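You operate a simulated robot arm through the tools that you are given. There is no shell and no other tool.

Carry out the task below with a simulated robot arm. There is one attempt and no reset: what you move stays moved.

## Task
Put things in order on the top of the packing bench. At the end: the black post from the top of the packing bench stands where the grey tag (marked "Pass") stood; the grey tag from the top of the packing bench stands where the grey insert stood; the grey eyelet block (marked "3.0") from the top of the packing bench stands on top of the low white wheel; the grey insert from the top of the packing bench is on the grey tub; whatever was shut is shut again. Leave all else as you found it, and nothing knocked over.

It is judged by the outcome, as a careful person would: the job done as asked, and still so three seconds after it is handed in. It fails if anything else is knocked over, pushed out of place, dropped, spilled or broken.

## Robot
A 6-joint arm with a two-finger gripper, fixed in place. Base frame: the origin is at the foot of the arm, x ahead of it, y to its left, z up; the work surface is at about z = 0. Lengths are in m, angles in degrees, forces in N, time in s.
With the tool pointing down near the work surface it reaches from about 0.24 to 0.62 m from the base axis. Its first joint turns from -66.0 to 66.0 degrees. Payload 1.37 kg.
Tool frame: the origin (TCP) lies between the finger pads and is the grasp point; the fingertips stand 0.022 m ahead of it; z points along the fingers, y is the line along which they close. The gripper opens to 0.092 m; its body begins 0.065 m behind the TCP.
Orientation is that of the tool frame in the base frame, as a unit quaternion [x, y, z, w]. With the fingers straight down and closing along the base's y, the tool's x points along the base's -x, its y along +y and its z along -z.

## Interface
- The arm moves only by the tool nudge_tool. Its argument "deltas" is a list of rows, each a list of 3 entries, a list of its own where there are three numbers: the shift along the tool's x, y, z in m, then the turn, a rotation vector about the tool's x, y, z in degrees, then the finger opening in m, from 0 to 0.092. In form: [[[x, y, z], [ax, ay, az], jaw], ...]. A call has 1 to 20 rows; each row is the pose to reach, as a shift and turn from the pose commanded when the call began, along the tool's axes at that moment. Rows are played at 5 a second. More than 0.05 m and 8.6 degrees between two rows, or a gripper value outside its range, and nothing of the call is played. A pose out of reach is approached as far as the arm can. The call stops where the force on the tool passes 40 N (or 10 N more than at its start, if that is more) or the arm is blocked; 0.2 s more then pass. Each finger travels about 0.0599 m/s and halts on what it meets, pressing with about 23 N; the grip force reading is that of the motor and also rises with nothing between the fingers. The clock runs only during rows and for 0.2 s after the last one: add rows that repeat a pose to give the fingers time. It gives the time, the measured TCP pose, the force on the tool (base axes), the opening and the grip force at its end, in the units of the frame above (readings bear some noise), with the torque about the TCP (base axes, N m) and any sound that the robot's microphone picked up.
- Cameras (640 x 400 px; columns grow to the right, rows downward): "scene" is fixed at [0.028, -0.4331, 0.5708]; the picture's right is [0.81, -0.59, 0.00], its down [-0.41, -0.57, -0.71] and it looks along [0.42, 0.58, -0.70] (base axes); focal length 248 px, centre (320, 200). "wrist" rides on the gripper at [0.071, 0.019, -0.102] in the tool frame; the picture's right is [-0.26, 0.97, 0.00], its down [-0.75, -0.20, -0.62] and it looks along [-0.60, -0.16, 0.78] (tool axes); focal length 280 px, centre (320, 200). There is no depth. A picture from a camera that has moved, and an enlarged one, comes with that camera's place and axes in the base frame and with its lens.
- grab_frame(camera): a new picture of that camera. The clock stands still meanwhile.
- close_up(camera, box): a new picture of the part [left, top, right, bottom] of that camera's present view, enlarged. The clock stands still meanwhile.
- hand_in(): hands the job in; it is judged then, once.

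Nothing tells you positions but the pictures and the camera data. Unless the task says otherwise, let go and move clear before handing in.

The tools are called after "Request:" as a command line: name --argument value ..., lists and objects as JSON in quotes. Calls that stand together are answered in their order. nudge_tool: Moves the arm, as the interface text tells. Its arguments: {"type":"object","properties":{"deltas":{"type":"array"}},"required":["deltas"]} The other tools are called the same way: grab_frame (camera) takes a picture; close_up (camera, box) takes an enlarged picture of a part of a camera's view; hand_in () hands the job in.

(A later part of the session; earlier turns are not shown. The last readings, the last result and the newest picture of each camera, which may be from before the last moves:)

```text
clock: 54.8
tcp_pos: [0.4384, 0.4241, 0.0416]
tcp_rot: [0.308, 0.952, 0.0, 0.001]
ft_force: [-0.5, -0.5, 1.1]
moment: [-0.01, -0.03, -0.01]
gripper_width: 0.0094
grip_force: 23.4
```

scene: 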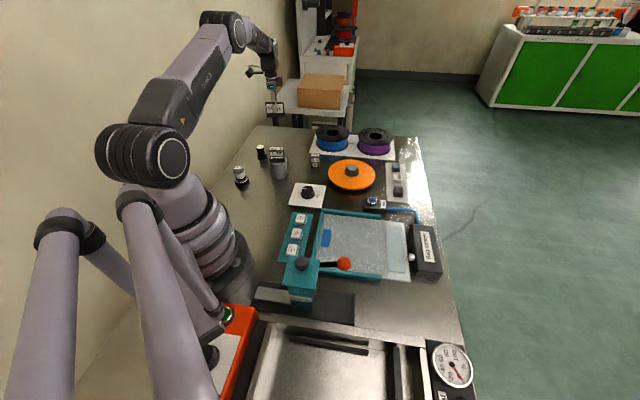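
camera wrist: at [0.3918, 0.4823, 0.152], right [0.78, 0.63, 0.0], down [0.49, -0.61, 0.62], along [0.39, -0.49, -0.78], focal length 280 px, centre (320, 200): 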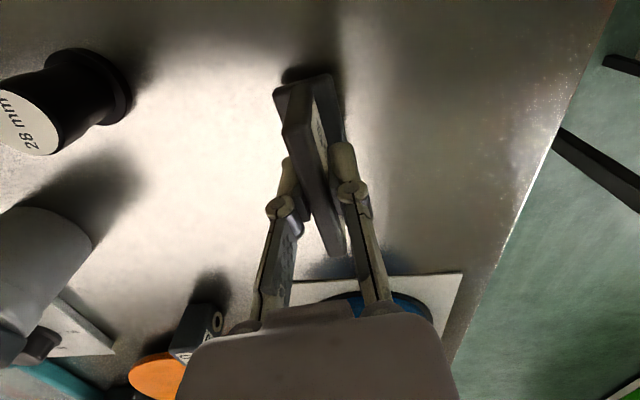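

Request:
nudge_tool --deltas '[[[0, 0, 0.0008], [0, 0, 0], 0], [[0, 0, 0.0015], [0, 0, 0], 0], [[0, 0, 0.002], [0, 0, 0], 0], [[0, 0, 0.002], [0, 0, 0], 0]]'

Request:
close_up --camera "scene" --box '[260, 120, 300, 150]'

```text
clock: 55.8
tcp_pos: [0.4392, 0.4238, 0.0407]
tcp_rot: [0.308, 0.951, 0.003, 0.0]
ft_force: [-1.0, 0.1, 17.8]
moment: [-0.01, -0.01, -0.02]
gripper_width: 0.009
grip_force: 23.4
```

```text
13.33 times, centred on (280, 135) of scene
camera zoom: at [0.0279, -0.4332, 0.5707], right [0.81, -0.59, 0.0], down [-0.41, -0.57, -0.71], along [0.42, 0.58, -0.7], focal length 3301 px, centre (853, 1067)
```

zoom: 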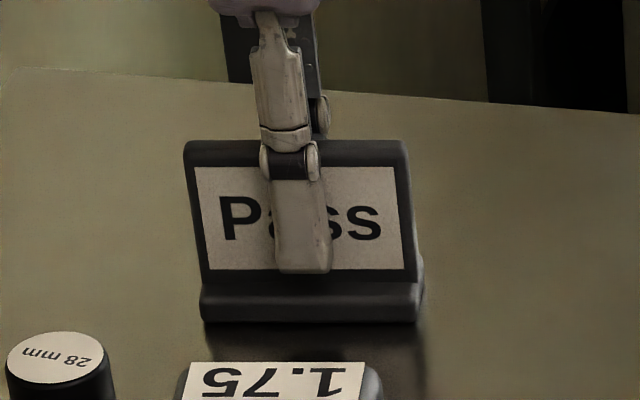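

The tag is on the bench (18 N contact). I'll ease off a touch and open the fingers.

Request:
nudge_tool --deltas '[[[0, 0, -0.001], [0, 0, 0], 0], [[0, 0, -0.001], [0, 0, 0], 0.014], [[0, 0, -0.001], [0, 0, 0], 0.03], [[0, 0, -0.001], [0, 0, 0], 0.05], [[0, 0, -0.001], [0, 0, 0], 0.06], [[0, 0, -0.001], [0, 0, 0], 0.06]]'

Request:
grab_frame --camera "wrist"

Request:
close_up --camera "scene" --box '[260, 120, 300, 150]'

```text
clock: 57.2
tcp_pos: [0.4379, 0.4232, 0.0401]
tcp_rot: [0.308, 0.952, 0.0, 0.0]
ft_force: [-0.3, -0.4, -0.1]
moment: [-0.02, 0.0, 0.0]
gripper_width: 0.06
grip_force: 0.1
```

```text
taken
camera wrist: at [0.3915, 0.4816, 0.1417], right [0.78, 0.63, 0.0], down [0.49, -0.61, 0.62], along [0.39, -0.49, -0.78], focal length 280 px, centre (320, 200)
```

wrist: 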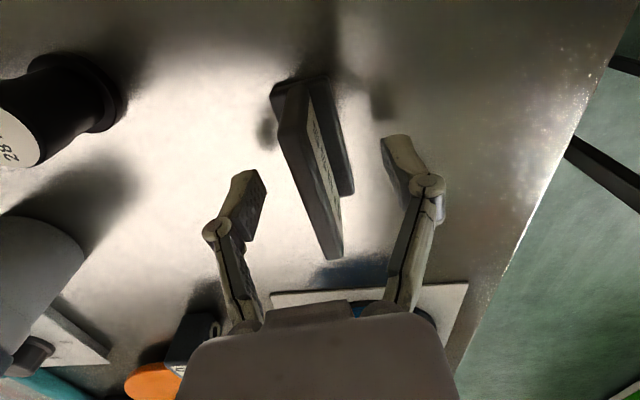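

```text
13.33 times, centred on (280, 135) of scene
camera zoom: at [0.028, -0.4331, 0.5708], right [0.81, -0.59, 0.0], down [-0.41, -0.57, -0.71], along [0.42, 0.58, -0.7], focal length 3301 px, centre (853, 1067)
```

zoom: 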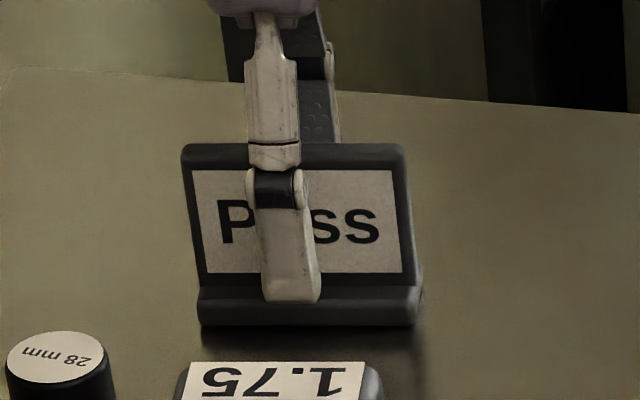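

The tag stands upright in the insert's old place. I'll rise and move over the black post to measure it.

Request:
nudge_tool --deltas '[[[0, 0, -0.04], [0, 0, 0], 0.06], [[0, 0, -0.08], [0, 0, 0], 0.06], [[0, 0, -0.121], [0, 0, 0], 0.06], [[0.0192, -0.0366, -0.121], [0, 0, 0], 0.07], [[0.0384, -0.0732, -0.121], [0, 0, 0], 0.08], [[0.0575, -0.1099, -0.121], [0, 0, 0], 0.08], [[0.0575, -0.1099, -0.121], [0, 0, 0], 0.08]]'

Request:
grab_frame --camera "wrist"

Request:
close_up --camera "wrist" --box '[270, 60, 370, 150]'

Request:
close_up --camera "scene" --box '[240, 115, 310, 190]'

```text
clock: 58.8
tcp_pos: [0.3267, 0.3671, 0.1631]
tcp_rot: [0.308, 0.951, 0.0, 0.0]
ft_force: [-0.1, -0.4, -0.3]
moment: [0.01, -0.01, 0.02]
gripper_width: 0.08
grip_force: 0.0
```

```text
taken
camera wrist: at [0.2801, 0.4256, 0.2648], right [0.78, 0.63, 0.0], down [0.49, -0.61, 0.62], along [0.39, -0.49, -0.78], focal length 280 px, centre (320, 200)
```

wrist: 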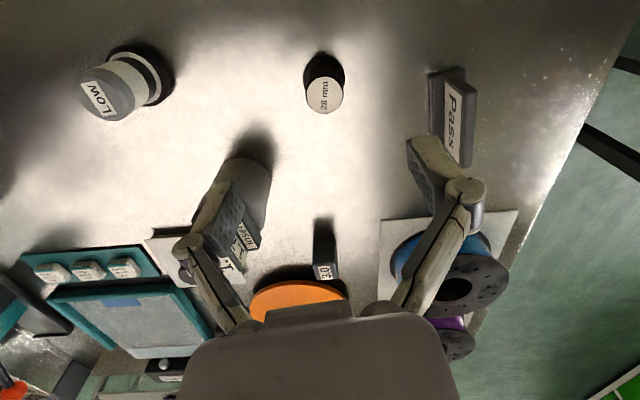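

```text
4.44 times, centred on (320, 105) of wrist
camera zoom: at [0.2801, 0.4256, 0.2648], right [0.78, 0.63, 0.0], down [0.49, -0.61, 0.62], along [0.39, -0.49, -0.78], focal length 1246 px, centre (320, 622)
```

zoom: 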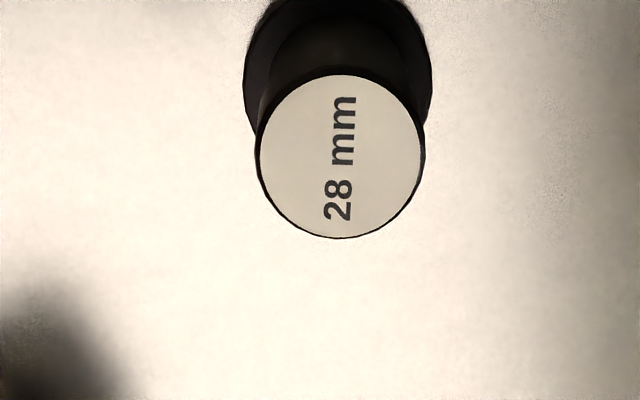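

```text
5.33 times, centred on (275, 152) of scene
camera zoom: at [0.028, -0.4331, 0.5708], right [0.81, -0.59, 0.0], down [-0.41, -0.57, -0.71], along [0.42, 0.58, -0.7], focal length 1320 px, centre (560, 453)
```

zoom: 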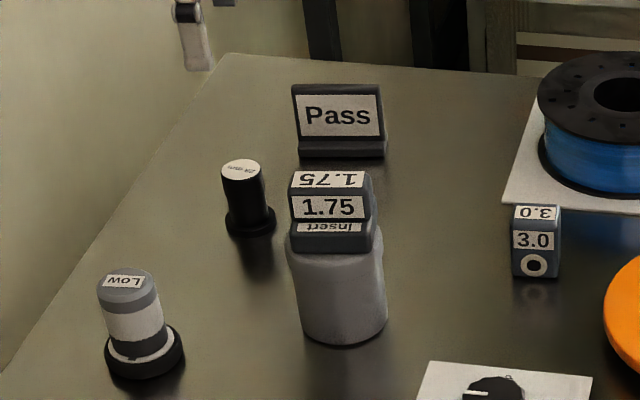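

The post is about 4 mm off the TCP axis in each direction; its body is 28 mm wide with a 37 mm flange. I'll correct and descend so the fingertips stop above the flange.

Request:
nudge_tool --deltas '[[[0.004, 0.0038, 0.02], [0, 0, 0], 0.08], [[0.004, 0.0038, 0.05], [0, 0, 0], 0.08], [[0.004, 0.0038, 0.08], [0, 0, 0], 0.08], [[0.004, 0.0038, 0.105], [0, 0, 0], 0.08], [[0.004, 0.0038, 0.118], [0, 0, 0], 0.08], [[0.004, 0.0038, 0.125], [0, 0, 0], 0.08], [[0.004, 0.0038, 0.125], [0, 0, 0], 0.08]]'

Request:
grab_frame --camera "wrist"

Request:
close_up --camera "scene" --box '[240, 135, 290, 175]'

```text
clock: 60.4
tcp_pos: [0.3266, 0.3751, 0.0367]
tcp_rot: [0.308, 0.951, 0.0, 0.0]
ft_force: [0.4, -0.5, 0.1]
moment: [0.04, 0.02, 0.02]
gripper_width: 0.0797
grip_force: 0.1
```

```text
taken
camera wrist: at [0.2799, 0.4331, 0.1377], right [0.78, 0.63, 0.0], down [0.49, -0.61, 0.62], along [0.39, -0.49, -0.78], focal length 280 px, centre (320, 200)
```

wrist: 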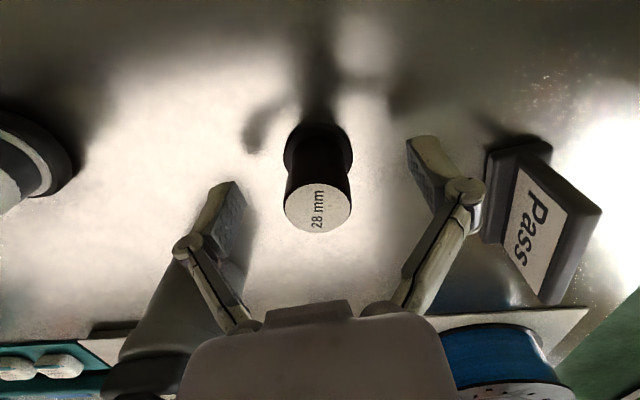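

```text
10.00 times, centred on (265, 155) of scene
camera zoom: at [0.028, -0.4331, 0.5708], right [0.81, -0.59, 0.0], down [-0.41, -0.57, -0.71], along [0.42, 0.58, -0.7], focal length 2476 px, centre (870, 650)
```

zoom: 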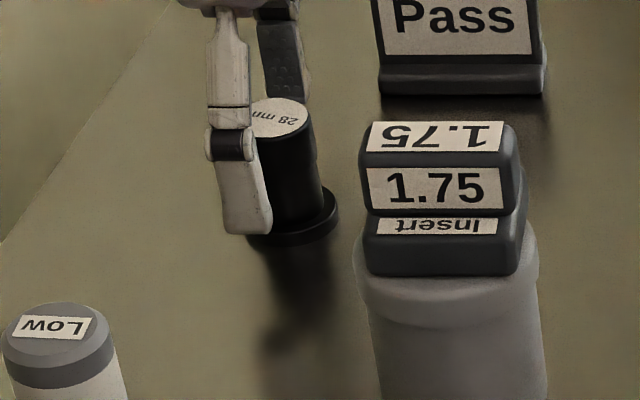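

The post is centred between the fingers with tips above the flange. I'll close on it.

Request:
nudge_tool --deltas '[[[0, 0, 0], [0, 0, 0], 0.05], [[0, 0, 0], [0, 0, 0], 0.03], [[0, 0, 0], [0, 0, 0], 0.015], [[0, 0, 0], [0, 0, 0], 0.015], [[0, 0, 0], [0, 0, 0], 0.015]]'

Request:
nudge_tool --deltas '[[[0, 0, -0.015], [0, 0, 0], 0.015], [[0, 0, -0.05], [0, 0, 0], 0.015], [[0, 0, -0.09], [0, 0, 0], 0.015], [[0, 0, -0.13], [0, 0, 0], 0.015], [[0, 0, -0.165], [0, 0, 0], 0.015], [[0, 0, -0.165], [0, 0, 0], 0.015]]'

Request:
grab_frame --camera "wrist"

Request:
grab_frame --camera "scene"

```text
clock: 61.6
tcp_pos: [0.3271, 0.3751, 0.036]
tcp_rot: [0.308, 0.951, -0.001, 0.0]
ft_force: [0.4, 0.4, 1.6]
moment: [-0.01, -0.01, -0.03]
gripper_width: 0.0282
grip_force: 22.9
```

```text
clock: 63.0
tcp_pos: [0.3261, 0.3728, 0.1994]
tcp_rot: [0.308, 0.951, 0.0, 0.001]
ft_force: [0.5, -0.1, -1.2]
moment: [0.01, -0.01, 0.0]
gripper_width: 0.0281
grip_force: 23.0
```

```text
taken
camera wrist: at [0.2801, 0.4304, 0.3022], right [0.78, 0.63, 0.0], down [0.49, -0.61, 0.62], along [0.39, -0.49, -0.78], focal length 280 px, centre (320, 200)
```

wrist: 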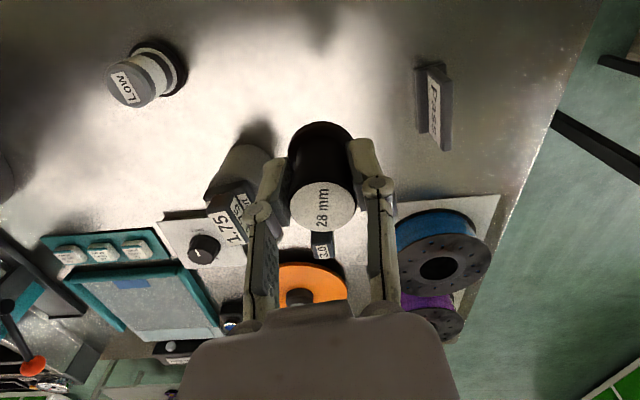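

```text
taken
```

scene: 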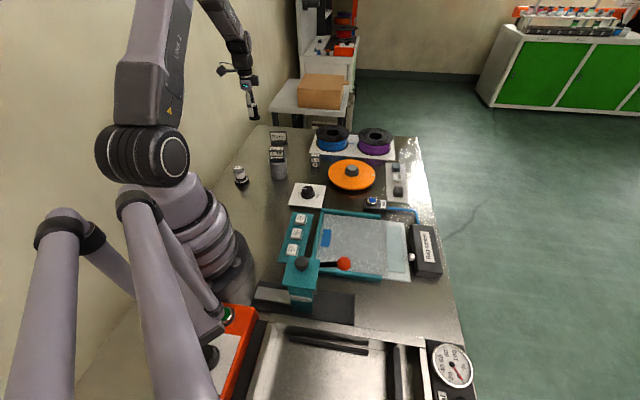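

The post is held firmly and everything else is undisturbed. I'll carry it at height to above the tag's old place.

Request:
nudge_tool --deltas '[[[-0.0345, -0.0199, 0], [0, 0, 4.72], 0.015], [[-0.069, -0.0398, 0], [0, 0, 9.44], 0.015], [[-0.1035, -0.0597, 0], [0, 0, 14.16], 0.015], [[-0.138, -0.0797, 0], [0, 0, 18.88], 0.015], [[-0.1725, -0.0996, 0], [0, 0, 23.6], 0.015], [[-0.207, -0.1195, 0], [0, 0, 28.32], 0.015], [[-0.2415, -0.1394, 0], [0, 0, 33.04], 0.015], [[-0.2651, -0.1779, 0], [0, 0, 37.76], 0.015], [[-0.2888, -0.2163, 0], [0, 0, 42.48], 0.015], [[-0.3124, -0.2548, 0], [0, 0, 47.2], 0.015], [[-0.336, -0.2932, 0], [0, 0, 51.92], 0.015], [[-0.3597, -0.3317, 0], [0, 0, 56.64], 0.015], [[-0.3833, -0.3701, 0], [0, 0, 61.36], 0.015], [[-0.3914, -0.4113, 0], [0, 0, 66.08], 0.015], [[-0.3995, -0.4525, 0], [0, 0, 70.8], 0.015], [[-0.4077, -0.4938, 0], [0, 0, 75.52], 0.015], [[-0.4158, -0.535, 0], [0, 0, 80.24], 0.015], [[-0.4239, -0.5762, 0], [0, 0, 84.96], 0.015], [[-0.432, -0.6174, 0], [0, 0, 89.7], 0.015], [[-0.432, -0.6174, 0], [0, 0, 89.7], 0.015]]'

Request:
grab_frame --camera "wrist"

Request:
grab_frame --camera "scene"

```text
clock: 67.2
tcp_pos: [0.3133, -0.3781, 0.202]
tcp_rot: [0.89, 0.456, 0.0, 0.0]
ft_force: [0.7, 0.6, -1.4]
moment: [0.0, 0.02, -0.01]
gripper_width: 0.0279
grip_force: 22.9
```

```text
taken
camera wrist: at [0.3697, -0.3316, 0.3036], right [0.63, -0.78, 0.0], down [-0.6, -0.49, 0.63], along [-0.49, -0.39, -0.78], focal length 280 px, centre (320, 200)
```

wrist: 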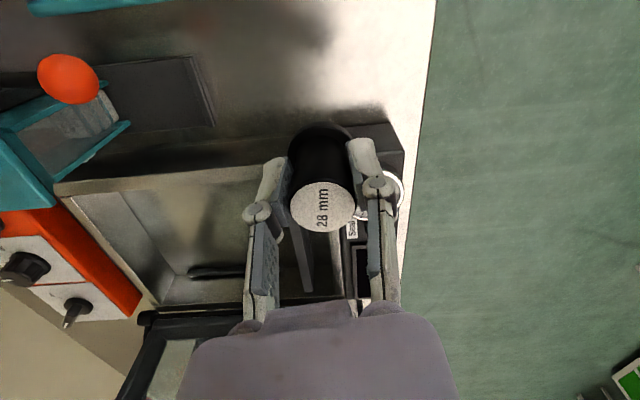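

```text
taken
```

scene: 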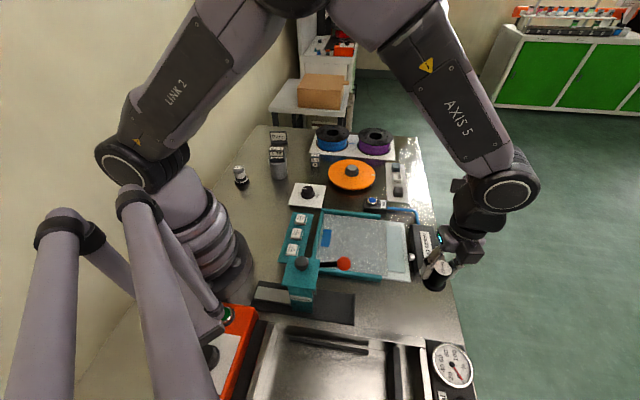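

The post hangs over the tag's old place. I'll lower it to about 1 cm above the bench, then touch down slowly.

Request:
nudge_tool --deltas '[[[0, 0.001, 0.04], [0, 0, 0], 0.015], [[0, 0.0015, 0.08], [0, 0, 0], 0.015], [[0, 0.0015, 0.115], [0, 0, 0], 0.015], [[0, 0.0015, 0.14], [0, 0, 0], 0.015], [[0, 0.0015, 0.155], [0, 0, 0], 0.015], [[0, 0.0015, 0.155], [0, 0, 0], 0.015]]'

Request:
nudge_tool --deltas '[[[0, 0, 0.003], [0, 0, 0], 0.015], [[0, 0, 0.005], [0, 0, 0], 0.015], [[0, 0, 0.007], [0, 0, 0], 0.015], [[0, 0, 0.008], [0, 0, 0], 0.015], [[0, 0, 0.008], [0, 0, 0], 0.015]]'

Request:
close_up --camera "scene" --box '[380, 265, 450, 345]'

```text
clock: 68.6
tcp_pos: [0.3154, -0.3794, 0.0464]
tcp_rot: [0.89, 0.457, 0.0, 0.0]
ft_force: [0.5, -0.5, -1.0]
moment: [0.01, -0.01, 0.03]
gripper_width: 0.0278
grip_force: 23.1
```

```text
clock: 69.8
tcp_pos: [0.3164, -0.3797, 0.0385]
tcp_rot: [0.889, 0.457, 0.0, -0.001]
ft_force: [0.8, -0.5, -1.7]
moment: [-0.02, 0.03, -0.03]
gripper_width: 0.0281
grip_force: 23.1
```

```text
5.00 times, centred on (415, 305) of scene
camera zoom: at [0.028, -0.4331, 0.5708], right [0.81, -0.59, 0.0], down [-0.41, -0.57, -0.71], along [0.42, 0.58, -0.7], focal length 1238 px, centre (-155, -325)
```

zoom: 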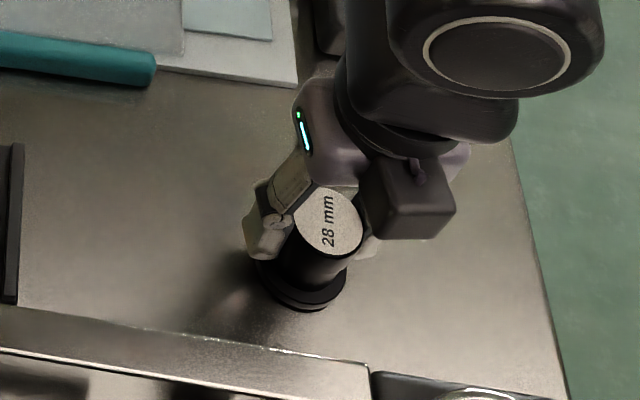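

Not touching yet at z ≈ 0.038. I'll continue down in sub-millimetre steps.

Request:
nudge_tool --deltas '[[[0, 0, 0.0008], [0, 0, 0], 0.015], [[0, 0, 0.0016], [0, 0, 0], 0.015], [[0, 0, 0.0016], [0, 0, 0], 0.015]]'

```text
clock: 70.6
tcp_pos: [0.3146, -0.3809, 0.0359]
tcp_rot: [0.889, 0.457, 0.0, 0.001]
ft_force: [0.4, -0.1, -0.9]
moment: [-0.01, -0.01, -0.02]
gripper_width: 0.0278
grip_force: 23.1
```

Request:
nudge_tool --deltas '[[[0, 0, 0.0005], [0, 0, 0], 0.015], [[0, 0, 0.001], [0, 0, 0], 0.015], [[0, 0, 0.001], [0, 0, 0], 0.015]]'

```text
clock: 71.4
tcp_pos: [0.3162, -0.3801, 0.0366]
tcp_rot: [0.89, 0.457, -0.001, 0.001]
ft_force: [0.9, -1.2, 1.0]
moment: [0.0, -0.03, 0.0]
gripper_width: 0.028
grip_force: 23.5
```

Request:
nudge_tool --deltas '[[[0, 0, 0.0005], [0, 0, 0], 0.015], [[0, 0, 0.0008], [0, 0, 0], 0.015], [[0, 0, 0.0008], [0, 0, 0], 0.015]]'

```text
clock: 72.2
tcp_pos: [0.3163, -0.3807, 0.0352]
tcp_rot: [0.889, 0.457, 0.0, 0.001]
ft_force: [-0.6, 2.4, 14.4]
moment: [-0.01, 0.04, -0.08]
gripper_width: 0.028
grip_force: 22.9
```

The post touched down (14 N). I'll ease off slightly and open the fingers.

Request:
nudge_tool --deltas '[[[0, 0, -0.0006], [0, 0, 0], 0.015], [[0, 0, -0.0006], [0, 0, 0], 0.032], [[0, 0, -0.0006], [0, 0, 0], 0.045], [[0, 0, -0.0006], [0, 0, 0], 0.06], [[0, 0, -0.0006], [0, 0, 0], 0.07], [[0, 0, -0.0006], [0, 0, 0], 0.07]]'

Request:
grab_frame --camera "wrist"

Request:
close_up --camera "scene" --box '[380, 265, 450, 345]'

```text
clock: 73.6
tcp_pos: [0.3159, -0.3808, 0.035]
tcp_rot: [0.89, 0.457, 0.001, 0.0]
ft_force: [0.3, -0.1, 0.4]
moment: [-0.01, -0.01, -0.02]
gripper_width: 0.0701
grip_force: 0.0
```

```text
taken
camera wrist: at [0.3715, -0.3332, 0.1366], right [0.63, -0.77, 0.0], down [-0.6, -0.49, 0.63], along [-0.48, -0.4, -0.78], focal length 280 px, centre (320, 200)
```

wrist: 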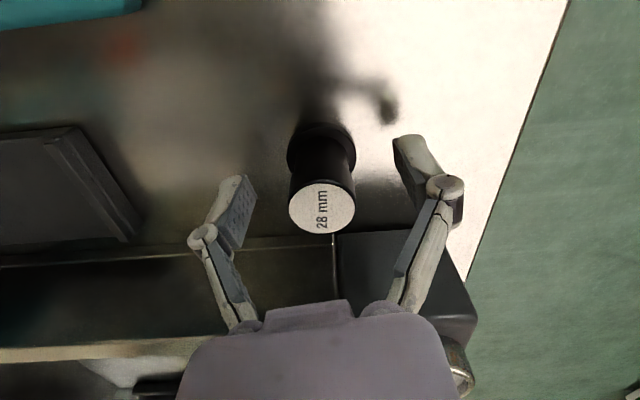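

```text
5.00 times, centred on (415, 305) of scene
camera zoom: at [0.028, -0.4331, 0.5708], right [0.81, -0.59, 0.0], down [-0.41, -0.57, -0.71], along [0.42, 0.58, -0.7], focal length 1238 px, centre (-155, -325)
```

zoom: 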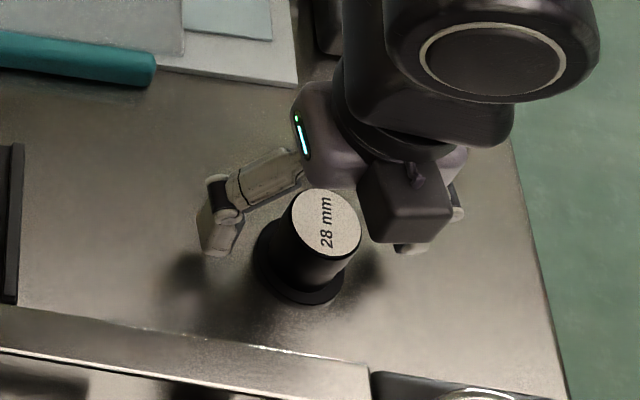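

The post stands upright in the tag's former place. Next I'll rise and swing toward the 3.0 block.

Request:
nudge_tool --deltas '[[[0, 0, -0.04], [0, 0, 0], 0.07], [[0, 0, -0.08], [0, 0, 0], 0.08], [[0, 0, -0.12], [0, 0, 0], 0.08], [[0, 0, -0.15], [0, 0, 0], 0.08], [[0.023, -0.0079, -0.15], [0, 0, -7.75], 0.08], [[0.0461, -0.0157, -0.15], [0, 0, -15.5], 0.08], [[0.0692, -0.0236, -0.15], [0, 0, -23.25], 0.08], [[0.0922, -0.0314, -0.15], [0, 0, -31], 0.08], [[0.1152, -0.0393, -0.15], [0, 0, -38.75], 0.08], [[0.1383, -0.0471, -0.15], [0, 0, -46.5], 0.08], [[0.1613, -0.055, -0.15], [0, 0, -54.25], 0.08], [[0.1844, -0.0629, -0.15], [0, 0, -62], 0.08], [[0.2075, -0.0707, -0.15], [0, 0, -69.75], 0.08], [[0.2305, -0.0786, -0.15], [0, 0, -77.5], 0.08], [[0.2536, -0.0864, -0.15], [0, 0, -85.25], 0.08], [[0.2766, -0.0943, -0.15], [0, 0, -93], 0.08], [[0.2766, -0.0943, -0.15], [0, 0, -93], 0.08]]'

Request:
close_up --camera "scene" --box '[380, 265, 450, 345]'

```text
clock: 77.2
tcp_pos: [0.399, -0.1012, 0.1847]
tcp_rot: [0.28, 0.96, -0.001, 0.0]
ft_force: [0.1, 0.0, 1.2]
moment: [-0.01, 0.03, -0.01]
gripper_width: 0.0801
grip_force: 0.1
```

```text
5.00 times, centred on (415, 305) of scene
camera zoom: at [0.028, -0.4331, 0.5708], right [0.81, -0.59, 0.0], down [-0.41, -0.57, -0.71], along [0.42, 0.58, -0.7], focal length 1238 px, centre (-155, -325)
```

zoom: 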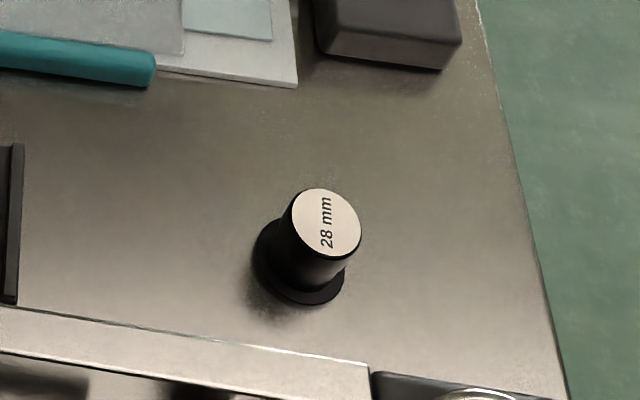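

The post stands alone and upright. Now I'll continue to above the 3.0 block with the fingers aligned to its wide sides.

Request:
nudge_tool --deltas '[[[0.0094, 0.0267, 0], [0, 0, -7.57], 0.08], [[0.0189, 0.0533, 0], [0, 0, -15.15], 0.08], [[0.0283, 0.08, 0], [0, 0, -22.7], 0.08], [[0.0377, 0.1066, 0], [0, 0, -30.3], 0.08], [[0.0472, 0.1333, 0], [0, 0, -37.9], 0.08], [[0.0566, 0.1599, 0], [0, 0, -45.4], 0.08], [[0.0661, 0.1866, 0], [0, 0, -53], 0.08], [[0.0755, 0.2132, 0], [0, 0, -60.6], 0.08], [[0.0849, 0.2399, 0], [0, 0, -68.2], 0.08], [[0.0944, 0.2666, 0], [0, 0, -75.7], 0.08], [[0.1038, 0.2932, 0.01], [0, 0, -83.3], 0.08], [[0.1038, 0.2932, 0.02], [0, 0, -83.3], 0.08], [[0.1038, 0.2932, 0.02], [0, 0, -83.3], 0.08]]'

Request:
grab_frame --camera "wrist"

Request:
close_up --camera "wrist" --box '[270, 50, 370, 150]'

```text
clock: 80.0
tcp_pos: [0.4683, 0.203, 0.1667]
tcp_rot: [-0.429, 0.903, 0.0, -0.001]
ft_force: [0.3, -0.4, -0.4]
moment: [0.01, -0.02, -0.03]
gripper_width: 0.0802
grip_force: 0.1
```

```text
taken
camera wrist: at [0.4082, 0.1606, 0.2677], right [-0.58, 0.81, 0.0], down [0.64, 0.45, 0.62], along [0.51, 0.36, -0.78], focal length 280 px, centre (320, 200)
```

wrist: 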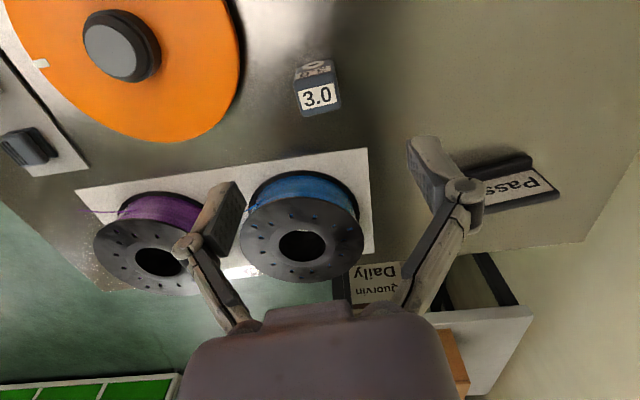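

```text
4.00 times, centred on (320, 100) of wrist
camera zoom: at [0.4082, 0.1606, 0.2677], right [-0.58, 0.81, 0.0], down [0.64, 0.45, 0.62], along [0.51, 0.36, -0.78], focal length 1122 px, centre (320, 600)
```

zoom: 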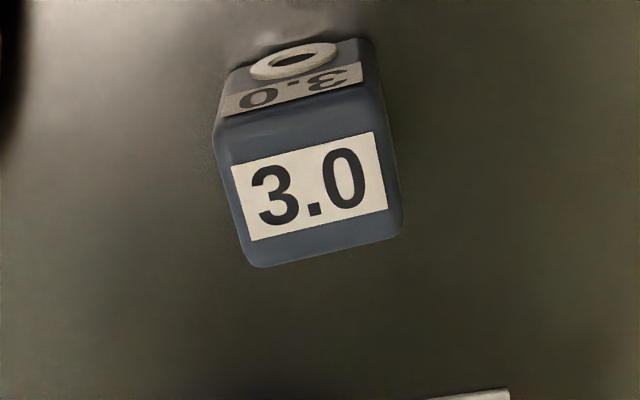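

The block is about 2 mm off centre and 1.3° off my yaw. I'll correct both and descend so the fingertips stay a few millimetres above its bottom.

Request:
nudge_tool --deltas '[[[0.0003, -0.0024, 0.03], [0, 0, 1.3], 0.06], [[0.0003, -0.0024, 0.065], [0, 0, 1.3], 0.06], [[0.0003, -0.0024, 0.095], [0, 0, 1.3], 0.06], [[0.0003, -0.0024, 0.12], [0, 0, 1.3], 0.06], [[0.0003, -0.0024, 0.132], [0, 0, 1.3], 0.06], [[0.0003, -0.0024, 0.137], [0, 0, 1.3], 0.06], [[0.0003, -0.0024, 0.137], [0, 0, 1.3], 0.06]]'

Request:
grab_frame --camera "wrist"

Request:
close_up --camera "scene" --box '[295, 130, 345, 180]'

```text
clock: 81.6
tcp_pos: [0.4743, 0.1999, 0.0287]
tcp_rot: [-0.418, 0.908, 0.001, 0.0]
ft_force: [0.9, 0.4, 0.2]
moment: [-0.02, 0.04, 0.0]
gripper_width: 0.06
grip_force: 0.1
```

```text
taken
camera wrist: at [0.4119, 0.1591, 0.1302], right [-0.56, 0.83, 0.0], down [0.65, 0.44, 0.62], along [0.52, 0.35, -0.78], focal length 280 px, centre (320, 200)
```

wrist: 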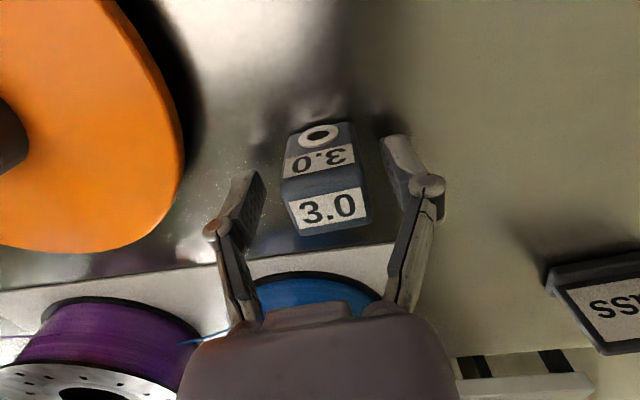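

```text
8.00 times, centred on (320, 155) of scene
camera zoom: at [0.028, -0.4331, 0.5708], right [0.81, -0.59, 0.0], down [-0.41, -0.57, -0.71], along [0.42, 0.58, -0.7], focal length 1980 px, centre (320, 560)
```

zoom: 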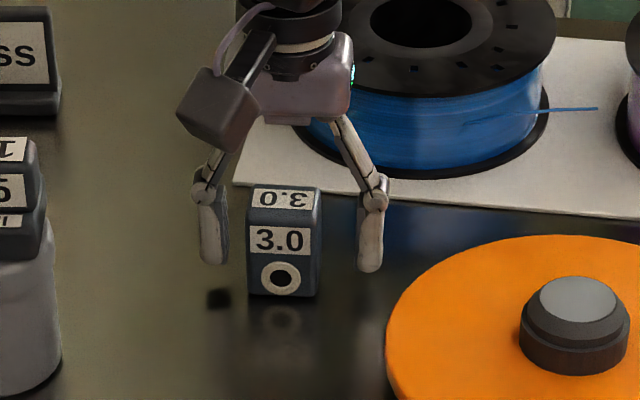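

The block is centred between the fingers. I'll close on it and lift.

Request:
nudge_tool --deltas '[[[0, 0, 0], [0, 0, 0], 0.045], [[0, 0, 0], [0, 0, 0], 0.03], [[0, 0, 0], [0, 0, 0], 0.02], [[0, 0, 0], [0, 0, 0], 0.02], [[0, 0, 0], [0, 0, 0], 0.02]]'

Request:
nudge_tool --deltas '[[[0, 0, -0.015], [0, 0, 0], 0.02], [[0, 0, -0.05], [0, 0, 0], 0.02], [[0, 0, -0.09], [0, 0, 0], 0.02], [[0, 0, -0.13], [0, 0, 0], 0.02], [[0, 0, -0.15], [0, 0, 0], 0.02], [[0, 0, -0.15], [0, 0, 0], 0.02]]'

Request:
grab_frame --camera "wrist"

Request:
grab_frame --camera "scene"

```text
clock: 82.8
tcp_pos: [0.474, 0.2004, 0.0293]
tcp_rot: [-0.418, 0.909, 0.0, 0.0]
ft_force: [-0.9, 0.0, 1.1]
moment: [0.01, -0.03, 0.04]
gripper_width: 0.033
grip_force: 23.0
```

```text
clock: 84.2
tcp_pos: [0.4728, 0.2006, 0.1804]
tcp_rot: [-0.418, 0.908, 0.0, 0.0]
ft_force: [0.2, -0.5, -1.0]
moment: [0.0, -0.01, -0.01]
gripper_width: 0.0331
grip_force: 22.9
```

```text
taken
camera wrist: at [0.411, 0.1595, 0.2818], right [-0.56, 0.83, 0.0], down [0.65, 0.44, 0.62], along [0.52, 0.35, -0.78], focal length 280 px, centre (320, 200)
```

wrist: 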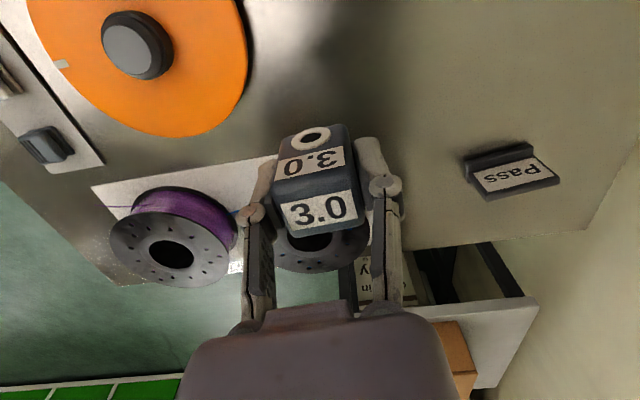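

```text
taken
```

scene: 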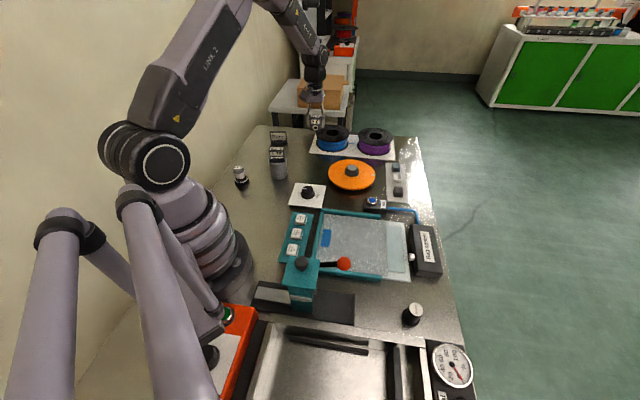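

The block is held and the other places look right. I'll carry it over the "Low" wheel (about 0.201, 0.272, top near z = 0.062) and check the alignment there.

Request:
nudge_tool --deltas '[[[0, 0, -0.03], [0, 0, 0], 0.02], [[0.0174, 0.0359, -0.03], [0, 0, 0], 0.02], [[0.0348, 0.0718, -0.03], [0, 0, 0], 0.02], [[0.0522, 0.1077, -0.03], [0, 0, 0], 0.02], [[0.0697, 0.1436, -0.03], [0, 0, 0], 0.02], [[0.0871, 0.1795, -0.03], [0, 0, 0], 0.02], [[0.1045, 0.2154, -0.03], [0, 0, 0], 0.02], [[0.1219, 0.2513, -0.03], [0, 0, 0], 0.02], [[0.1219, 0.2513, 0], [0, 0, 0], 0.02], [[0.1219, 0.2513, 0], [0, 0, 0], 0.02]]'

Request:
grab_frame --camera "wrist"

Request:
close_up --camera "wrist" --box '[270, 40, 370, 140]'

Request:
close_up --camera "scene" --box '[215, 110, 295, 200]'

```text
clock: 86.4
tcp_pos: [0.2011, 0.2704, 0.1788]
tcp_rot: [-0.418, 0.908, 0.0, 0.0]
ft_force: [0.8, -0.3, -0.4]
moment: [-0.01, -0.01, 0.01]
gripper_width: 0.0332
grip_force: 23.1
```

```text
taken
camera wrist: at [0.1401, 0.2306, 0.2804], right [-0.56, 0.83, 0.0], down [0.65, 0.44, 0.62], along [0.52, 0.35, -0.78], focal length 280 px, centre (320, 200)
```

wrist: 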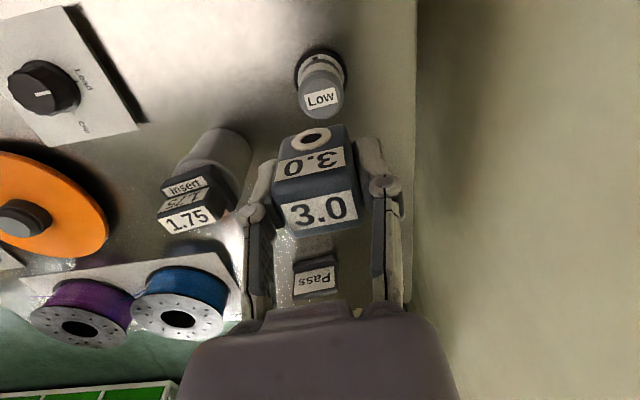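

```text
4.00 times, centred on (320, 90) of wrist
camera zoom: at [0.1401, 0.2306, 0.2804], right [-0.56, 0.83, 0.0], down [0.65, 0.44, 0.62], along [0.52, 0.35, -0.78], focal length 1122 px, centre (320, 640)
```

zoom: 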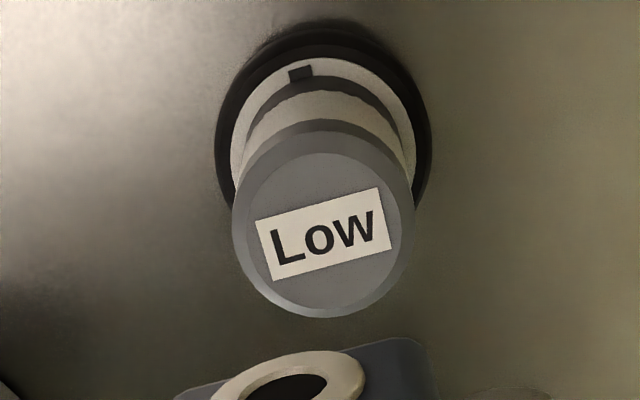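

```text
4.44 times, centred on (255, 155) of scene
camera zoom: at [0.028, -0.4331, 0.5708], right [0.81, -0.59, 0.0], down [-0.41, -0.57, -0.71], along [0.42, 0.58, -0.7], focal length 1100 px, centre (609, 400)
```

zoom: 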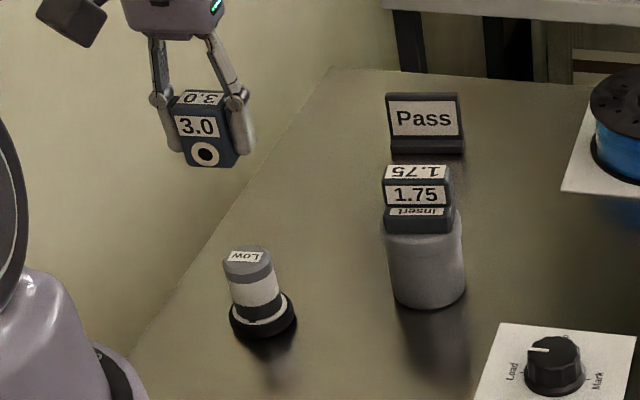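

The block is within 1 mm of the wheel's axis. I'll lower to about 1 cm above the cap and look again.

Request:
nudge_tool --deltas '[[[0, 0.0008, 0.025], [0, 0, 0], 0.02], [[0, 0.0008, 0.05], [0, 0, 0], 0.02], [[0, 0.0008, 0.065], [0, 0, 0], 0.02], [[0, 0.0008, 0.075], [0, 0, 0], 0.02], [[0, 0.0008, 0.075], [0, 0, 0], 0.02]]'

Request:
grab_frame --camera "wrist"

Request:
close_up --camera "scene" --box '[220, 145, 265, 195]'

Request:
close_up --camera "wrist" --box '[270, 60, 370, 160]'

```text
clock: 87.6
tcp_pos: [0.201, 0.271, 0.1035]
tcp_rot: [-0.418, 0.908, 0.0, 0.0]
ft_force: [0.8, -0.1, -0.7]
moment: [0.02, 0.01, -0.01]
gripper_width: 0.0332
grip_force: 23.0
```

```text
taken
camera wrist: at [0.139, 0.2302, 0.2053], right [-0.56, 0.83, 0.0], down [0.65, 0.44, 0.62], along [0.52, 0.35, -0.78], focal length 280 px, centre (320, 200)
```

wrist: 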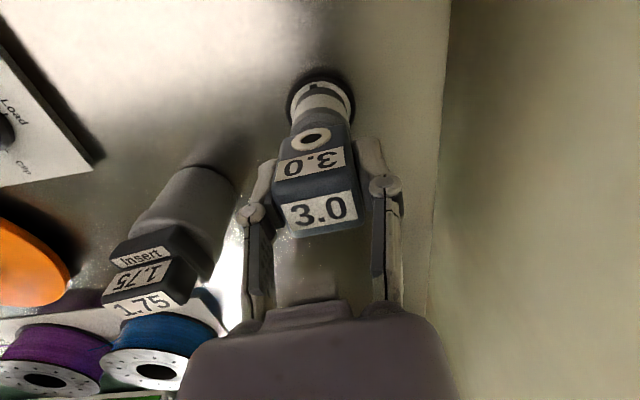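

```text
8.00 times, centred on (242, 170) of scene
camera zoom: at [0.028, -0.4331, 0.5708], right [0.81, -0.59, 0.0], down [-0.41, -0.57, -0.71], along [0.42, 0.58, -0.7], focal length 1980 px, centre (940, 440)
```

zoom: 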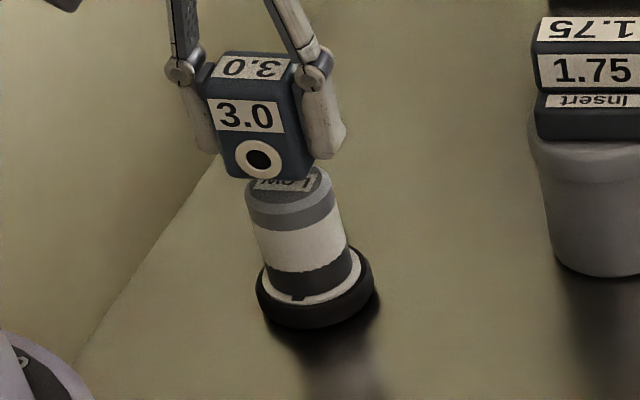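

```text
4.00 times, centred on (320, 110) of wrist
camera zoom: at [0.139, 0.2302, 0.2053], right [-0.56, 0.83, 0.0], down [0.65, 0.44, 0.62], along [0.52, 0.35, -0.78], focal length 1122 px, centre (320, 560)
```

zoom: 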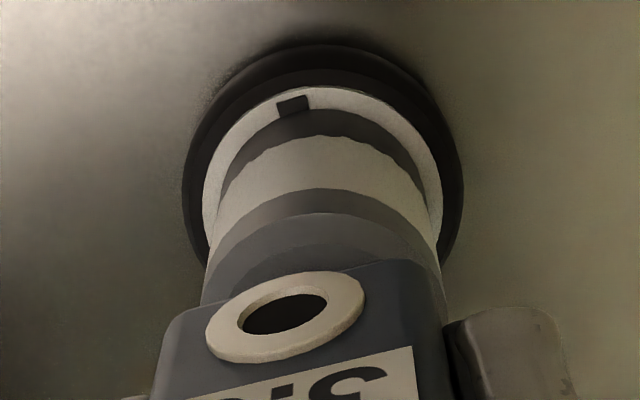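

The block is just above the cap. The scene view hints at a small sideways offset, so I'll zoom in to measure it.

Request:
close_up --camera "scene" --box '[232, 150, 260, 190]'

```text
10.00 times, centred on (246, 170) of scene
camera zoom: at [0.028, -0.4331, 0.5708], right [0.81, -0.59, 0.0], down [-0.41, -0.57, -0.71], along [0.42, 0.58, -0.7], focal length 2476 px, centre (1060, 500)
```

zoom: 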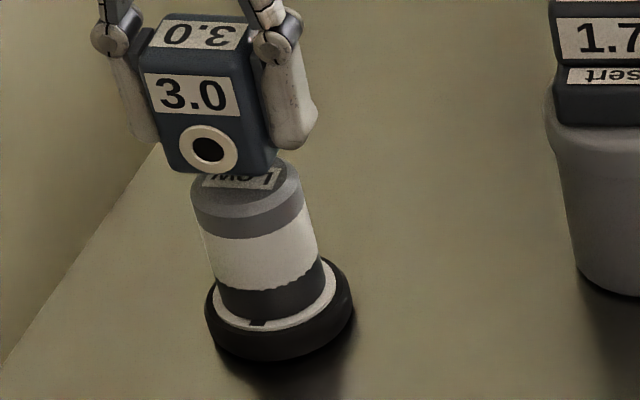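

Wrist and scene views agree to within 2–3 mm; I'll take a 1 mm compromise shift and descend in small steps.

Request:
nudge_tool --deltas '[[[0, -0.001, 0.002], [0, 0, 0], 0.02], [[0, -0.001, 0.004], [0, 0, 0], 0.02], [[0, -0.001, 0.006], [0, 0, 0], 0.02], [[0, -0.001, 0.006], [0, 0, 0], 0.02]]'

Request:
close_up --camera "scene" --box '[232, 150, 260, 190]'

```text
clock: 88.6
tcp_pos: [0.2015, 0.2719, 0.0977]
tcp_rot: [-0.417, 0.909, -0.001, -0.001]
ft_force: [-0.1, -0.3, -0.7]
moment: [0.01, -0.01, 0.0]
gripper_width: 0.0332
grip_force: 23.2
```

```text
10.00 times, centred on (246, 170) of scene
camera zoom: at [0.028, -0.4331, 0.5708], right [0.81, -0.59, 0.0], down [-0.41, -0.57, -0.71], along [0.42, 0.58, -0.7], focal length 2476 px, centre (1060, 500)
```

zoom: 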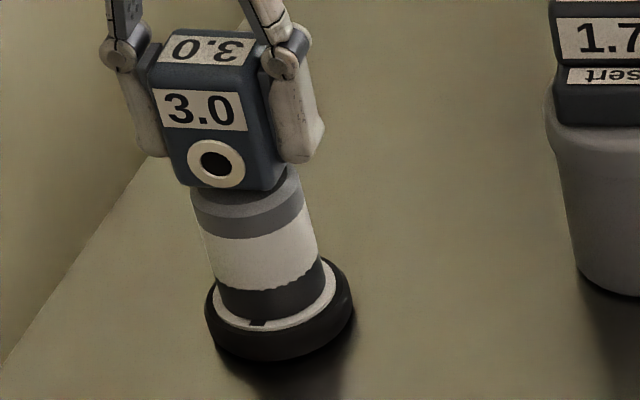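

The block is about 6 mm above the cap; the scene still suggests it is a little to the left. I'll compare with the wrist view once more.

Request:
close_up --camera "wrist" --box '[250, 60, 400, 250]'

```text
2.11 times, centred on (325, 155) of wrist
camera zoom: at [0.1402, 0.2305, 0.1988], right [-0.56, 0.83, 0.0], down [0.65, 0.44, 0.62], along [0.52, 0.35, -0.78], focal length 590 px, centre (310, 295)
```

zoom: 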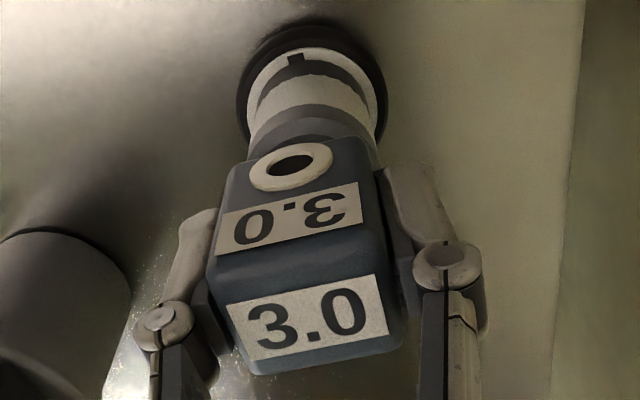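

The wrist view shows the block centred or slightly to the other side, so I'll zoom the scene view further to settle this.

Request:
close_up --camera "scene" --box '[234, 152, 254, 176]'

```text
16.00 times, centred on (244, 164) of scene
camera zoom: at [0.028, -0.4331, 0.5708], right [0.81, -0.59, 0.0], down [-0.41, -0.57, -0.71], along [0.42, 0.58, -0.7], focal length 3961 px, centre (1536, 776)
```

zoom: 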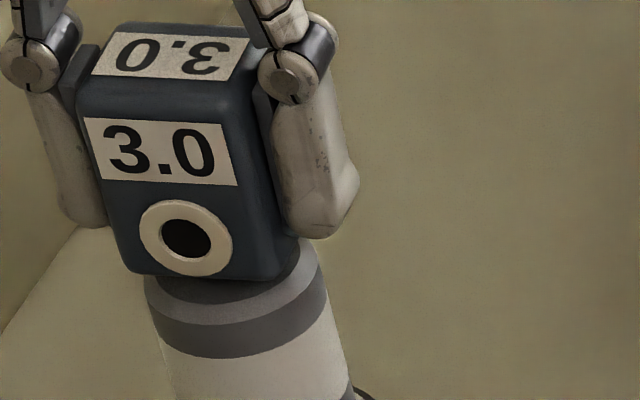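

Both views now agree the block is within about 2 mm of centre, which is fine. I'll lower it the last few millimetres while watching the force.

Request:
nudge_tool --deltas '[[[0, 0, 0.001], [0, 0, 0], 0.02], [[0, 0, 0.002], [0, 0, 0], 0.02], [[0, 0, 0.003], [0, 0, 0], 0.02], [[0, 0, 0.003], [0, 0, 0], 0.02]]'

```text
clock: 89.6
tcp_pos: [0.2008, 0.2709, 0.0946]
tcp_rot: [-0.418, 0.909, -0.001, 0.0]
ft_force: [0.5, -0.2, 0.1]
moment: [-0.02, 0.0, 0.02]
gripper_width: 0.0333
grip_force: 22.6
```

Request:
nudge_tool --deltas '[[[0, 0, 0.0008], [0, 0, 0], 0.02], [[0, 0, 0.0016], [0, 0, 0], 0.02], [[0, 0, 0.002], [0, 0, 0], 0.02], [[0, 0, 0.002], [0, 0, 0], 0.02]]'

Request:
close_up --camera "scene" --box '[234, 152, 254, 176]'

```text
clock: 90.6
tcp_pos: [0.2018, 0.2711, 0.0931]
tcp_rot: [-0.418, 0.909, 0.0, 0.001]
ft_force: [-0.4, 0.1, -0.3]
moment: [0.01, -0.01, -0.01]
gripper_width: 0.0332
grip_force: 23.1
```

```text
16.00 times, centred on (244, 164) of scene
camera zoom: at [0.028, -0.4331, 0.5708], right [0.81, -0.59, 0.0], down [-0.41, -0.57, -0.71], along [0.42, 0.58, -0.7], focal length 3961 px, centre (1536, 776)
```

zoom: 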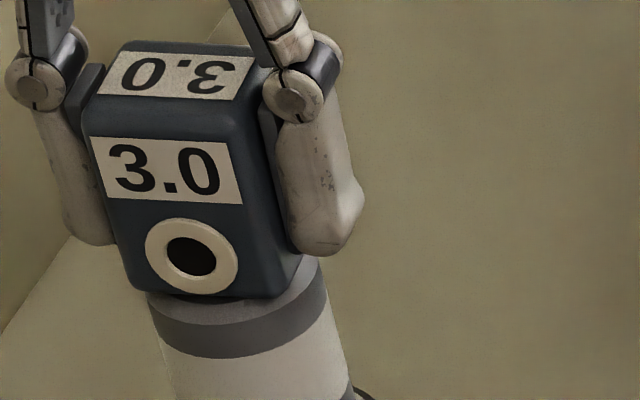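

No contact yet with the block bottom near z = 0.064. I'll continue in half-millimetre steps.

Request:
nudge_tool --deltas '[[[0, 0, 0.0005], [0, 0, 0], 0.02], [[0, 0, 0.001], [0, 0, 0], 0.02], [[0, 0, 0.0015], [0, 0, 0], 0.02], [[0, 0, 0.0015], [0, 0, 0], 0.02]]'

```text
clock: 91.6
tcp_pos: [0.2029, 0.2718, 0.0909]
tcp_rot: [-0.418, 0.908, 0.0, 0.0]
ft_force: [-2.7, -2.8, 14.7]
moment: [-0.1, 0.11, -0.02]
gripper_width: 0.0331
grip_force: 23.0
```

The block is resting on the cap (15 N). I'll ease off slightly and check before opening.

Request:
nudge_tool --deltas '[[[0, 0, -0.0006], [0, 0, 0], 0.02], [[0, 0, -0.0006], [0, 0, 0], 0.02]]'

Request:
close_up --camera "scene" --box '[230, 150, 258, 190]'

Request:
close_up --camera "wrist" --box '[250, 60, 400, 250]'

```text
clock: 92.2
tcp_pos: [0.2016, 0.2707, 0.0916]
tcp_rot: [-0.418, 0.909, 0.0, 0.0]
ft_force: [-2.3, 0.6, 9.3]
moment: [0.01, 0.04, 0.04]
gripper_width: 0.0332
grip_force: 23.5
```

```text
10.00 times, centred on (244, 170) of scene
camera zoom: at [0.0279, -0.4331, 0.5708], right [0.81, -0.59, 0.0], down [-0.41, -0.57, -0.71], along [0.42, 0.58, -0.7], focal length 2476 px, centre (1080, 500)
```

zoom: 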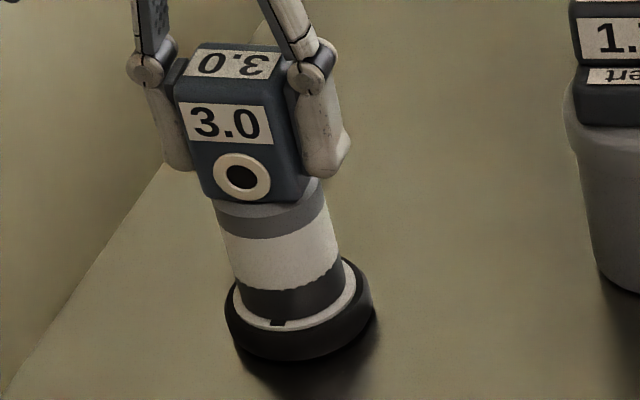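

```text
2.11 times, centred on (325, 155) of wrist
camera zoom: at [0.1408, 0.2305, 0.1927], right [-0.56, 0.83, 0.0], down [0.65, 0.44, 0.63], along [0.52, 0.35, -0.78], focal length 590 px, centre (310, 295)
```

zoom: 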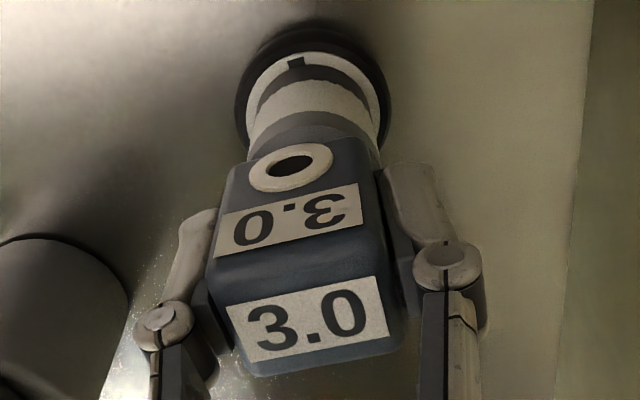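

The block is seated on the wheel's cap. I'll ease off the remaining load and open the fingers slowly.

Request:
nudge_tool --deltas '[[[0, 0, -0.0005], [0, 0, 0], 0.02], [[0, 0, -0.0005], [0, 0, 0], 0.034], [[0, 0, -0.0005], [0, 0, 0], 0.038], [[0, 0, -0.0005], [0, 0, 0], 0.046], [[0, 0, -0.0005], [0, 0, 0], 0.056], [[0, 0, -0.0005], [0, 0, 0], 0.064], [[0, 0, -0.0005], [0, 0, 0], 0.064]]'

Request:
close_up --camera "scene" --box '[230, 150, 258, 190]'

Request:
grab_frame --camera "wrist"

```text
clock: 93.8
tcp_pos: [0.2017, 0.2713, 0.0909]
tcp_rot: [-0.418, 0.908, 0.0, -0.001]
ft_force: [-0.8, 0.3, -0.5]
moment: [0.06, -0.02, -0.04]
gripper_width: 0.0641
grip_force: 0.1
```

```text
10.00 times, centred on (244, 170) of scene
camera zoom: at [0.028, -0.4331, 0.5708], right [0.81, -0.59, 0.0], down [-0.41, -0.57, -0.71], along [0.42, 0.58, -0.7], focal length 2476 px, centre (1080, 500)
```

zoom: 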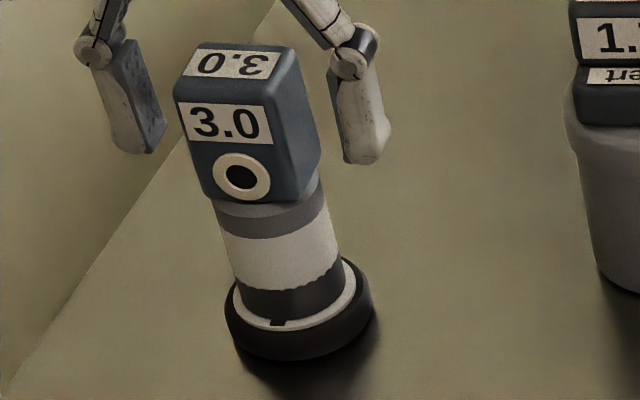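

```text
taken
camera wrist: at [0.1408, 0.2308, 0.1935], right [-0.56, 0.83, 0.0], down [0.65, 0.44, 0.62], along [0.52, 0.35, -0.78], focal length 280 px, centre (320, 200)
```

wrist: 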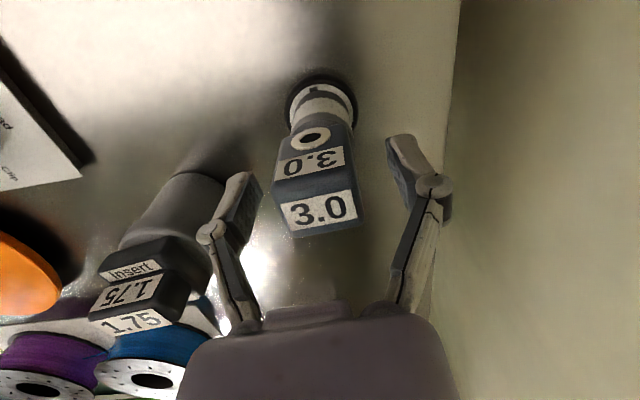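

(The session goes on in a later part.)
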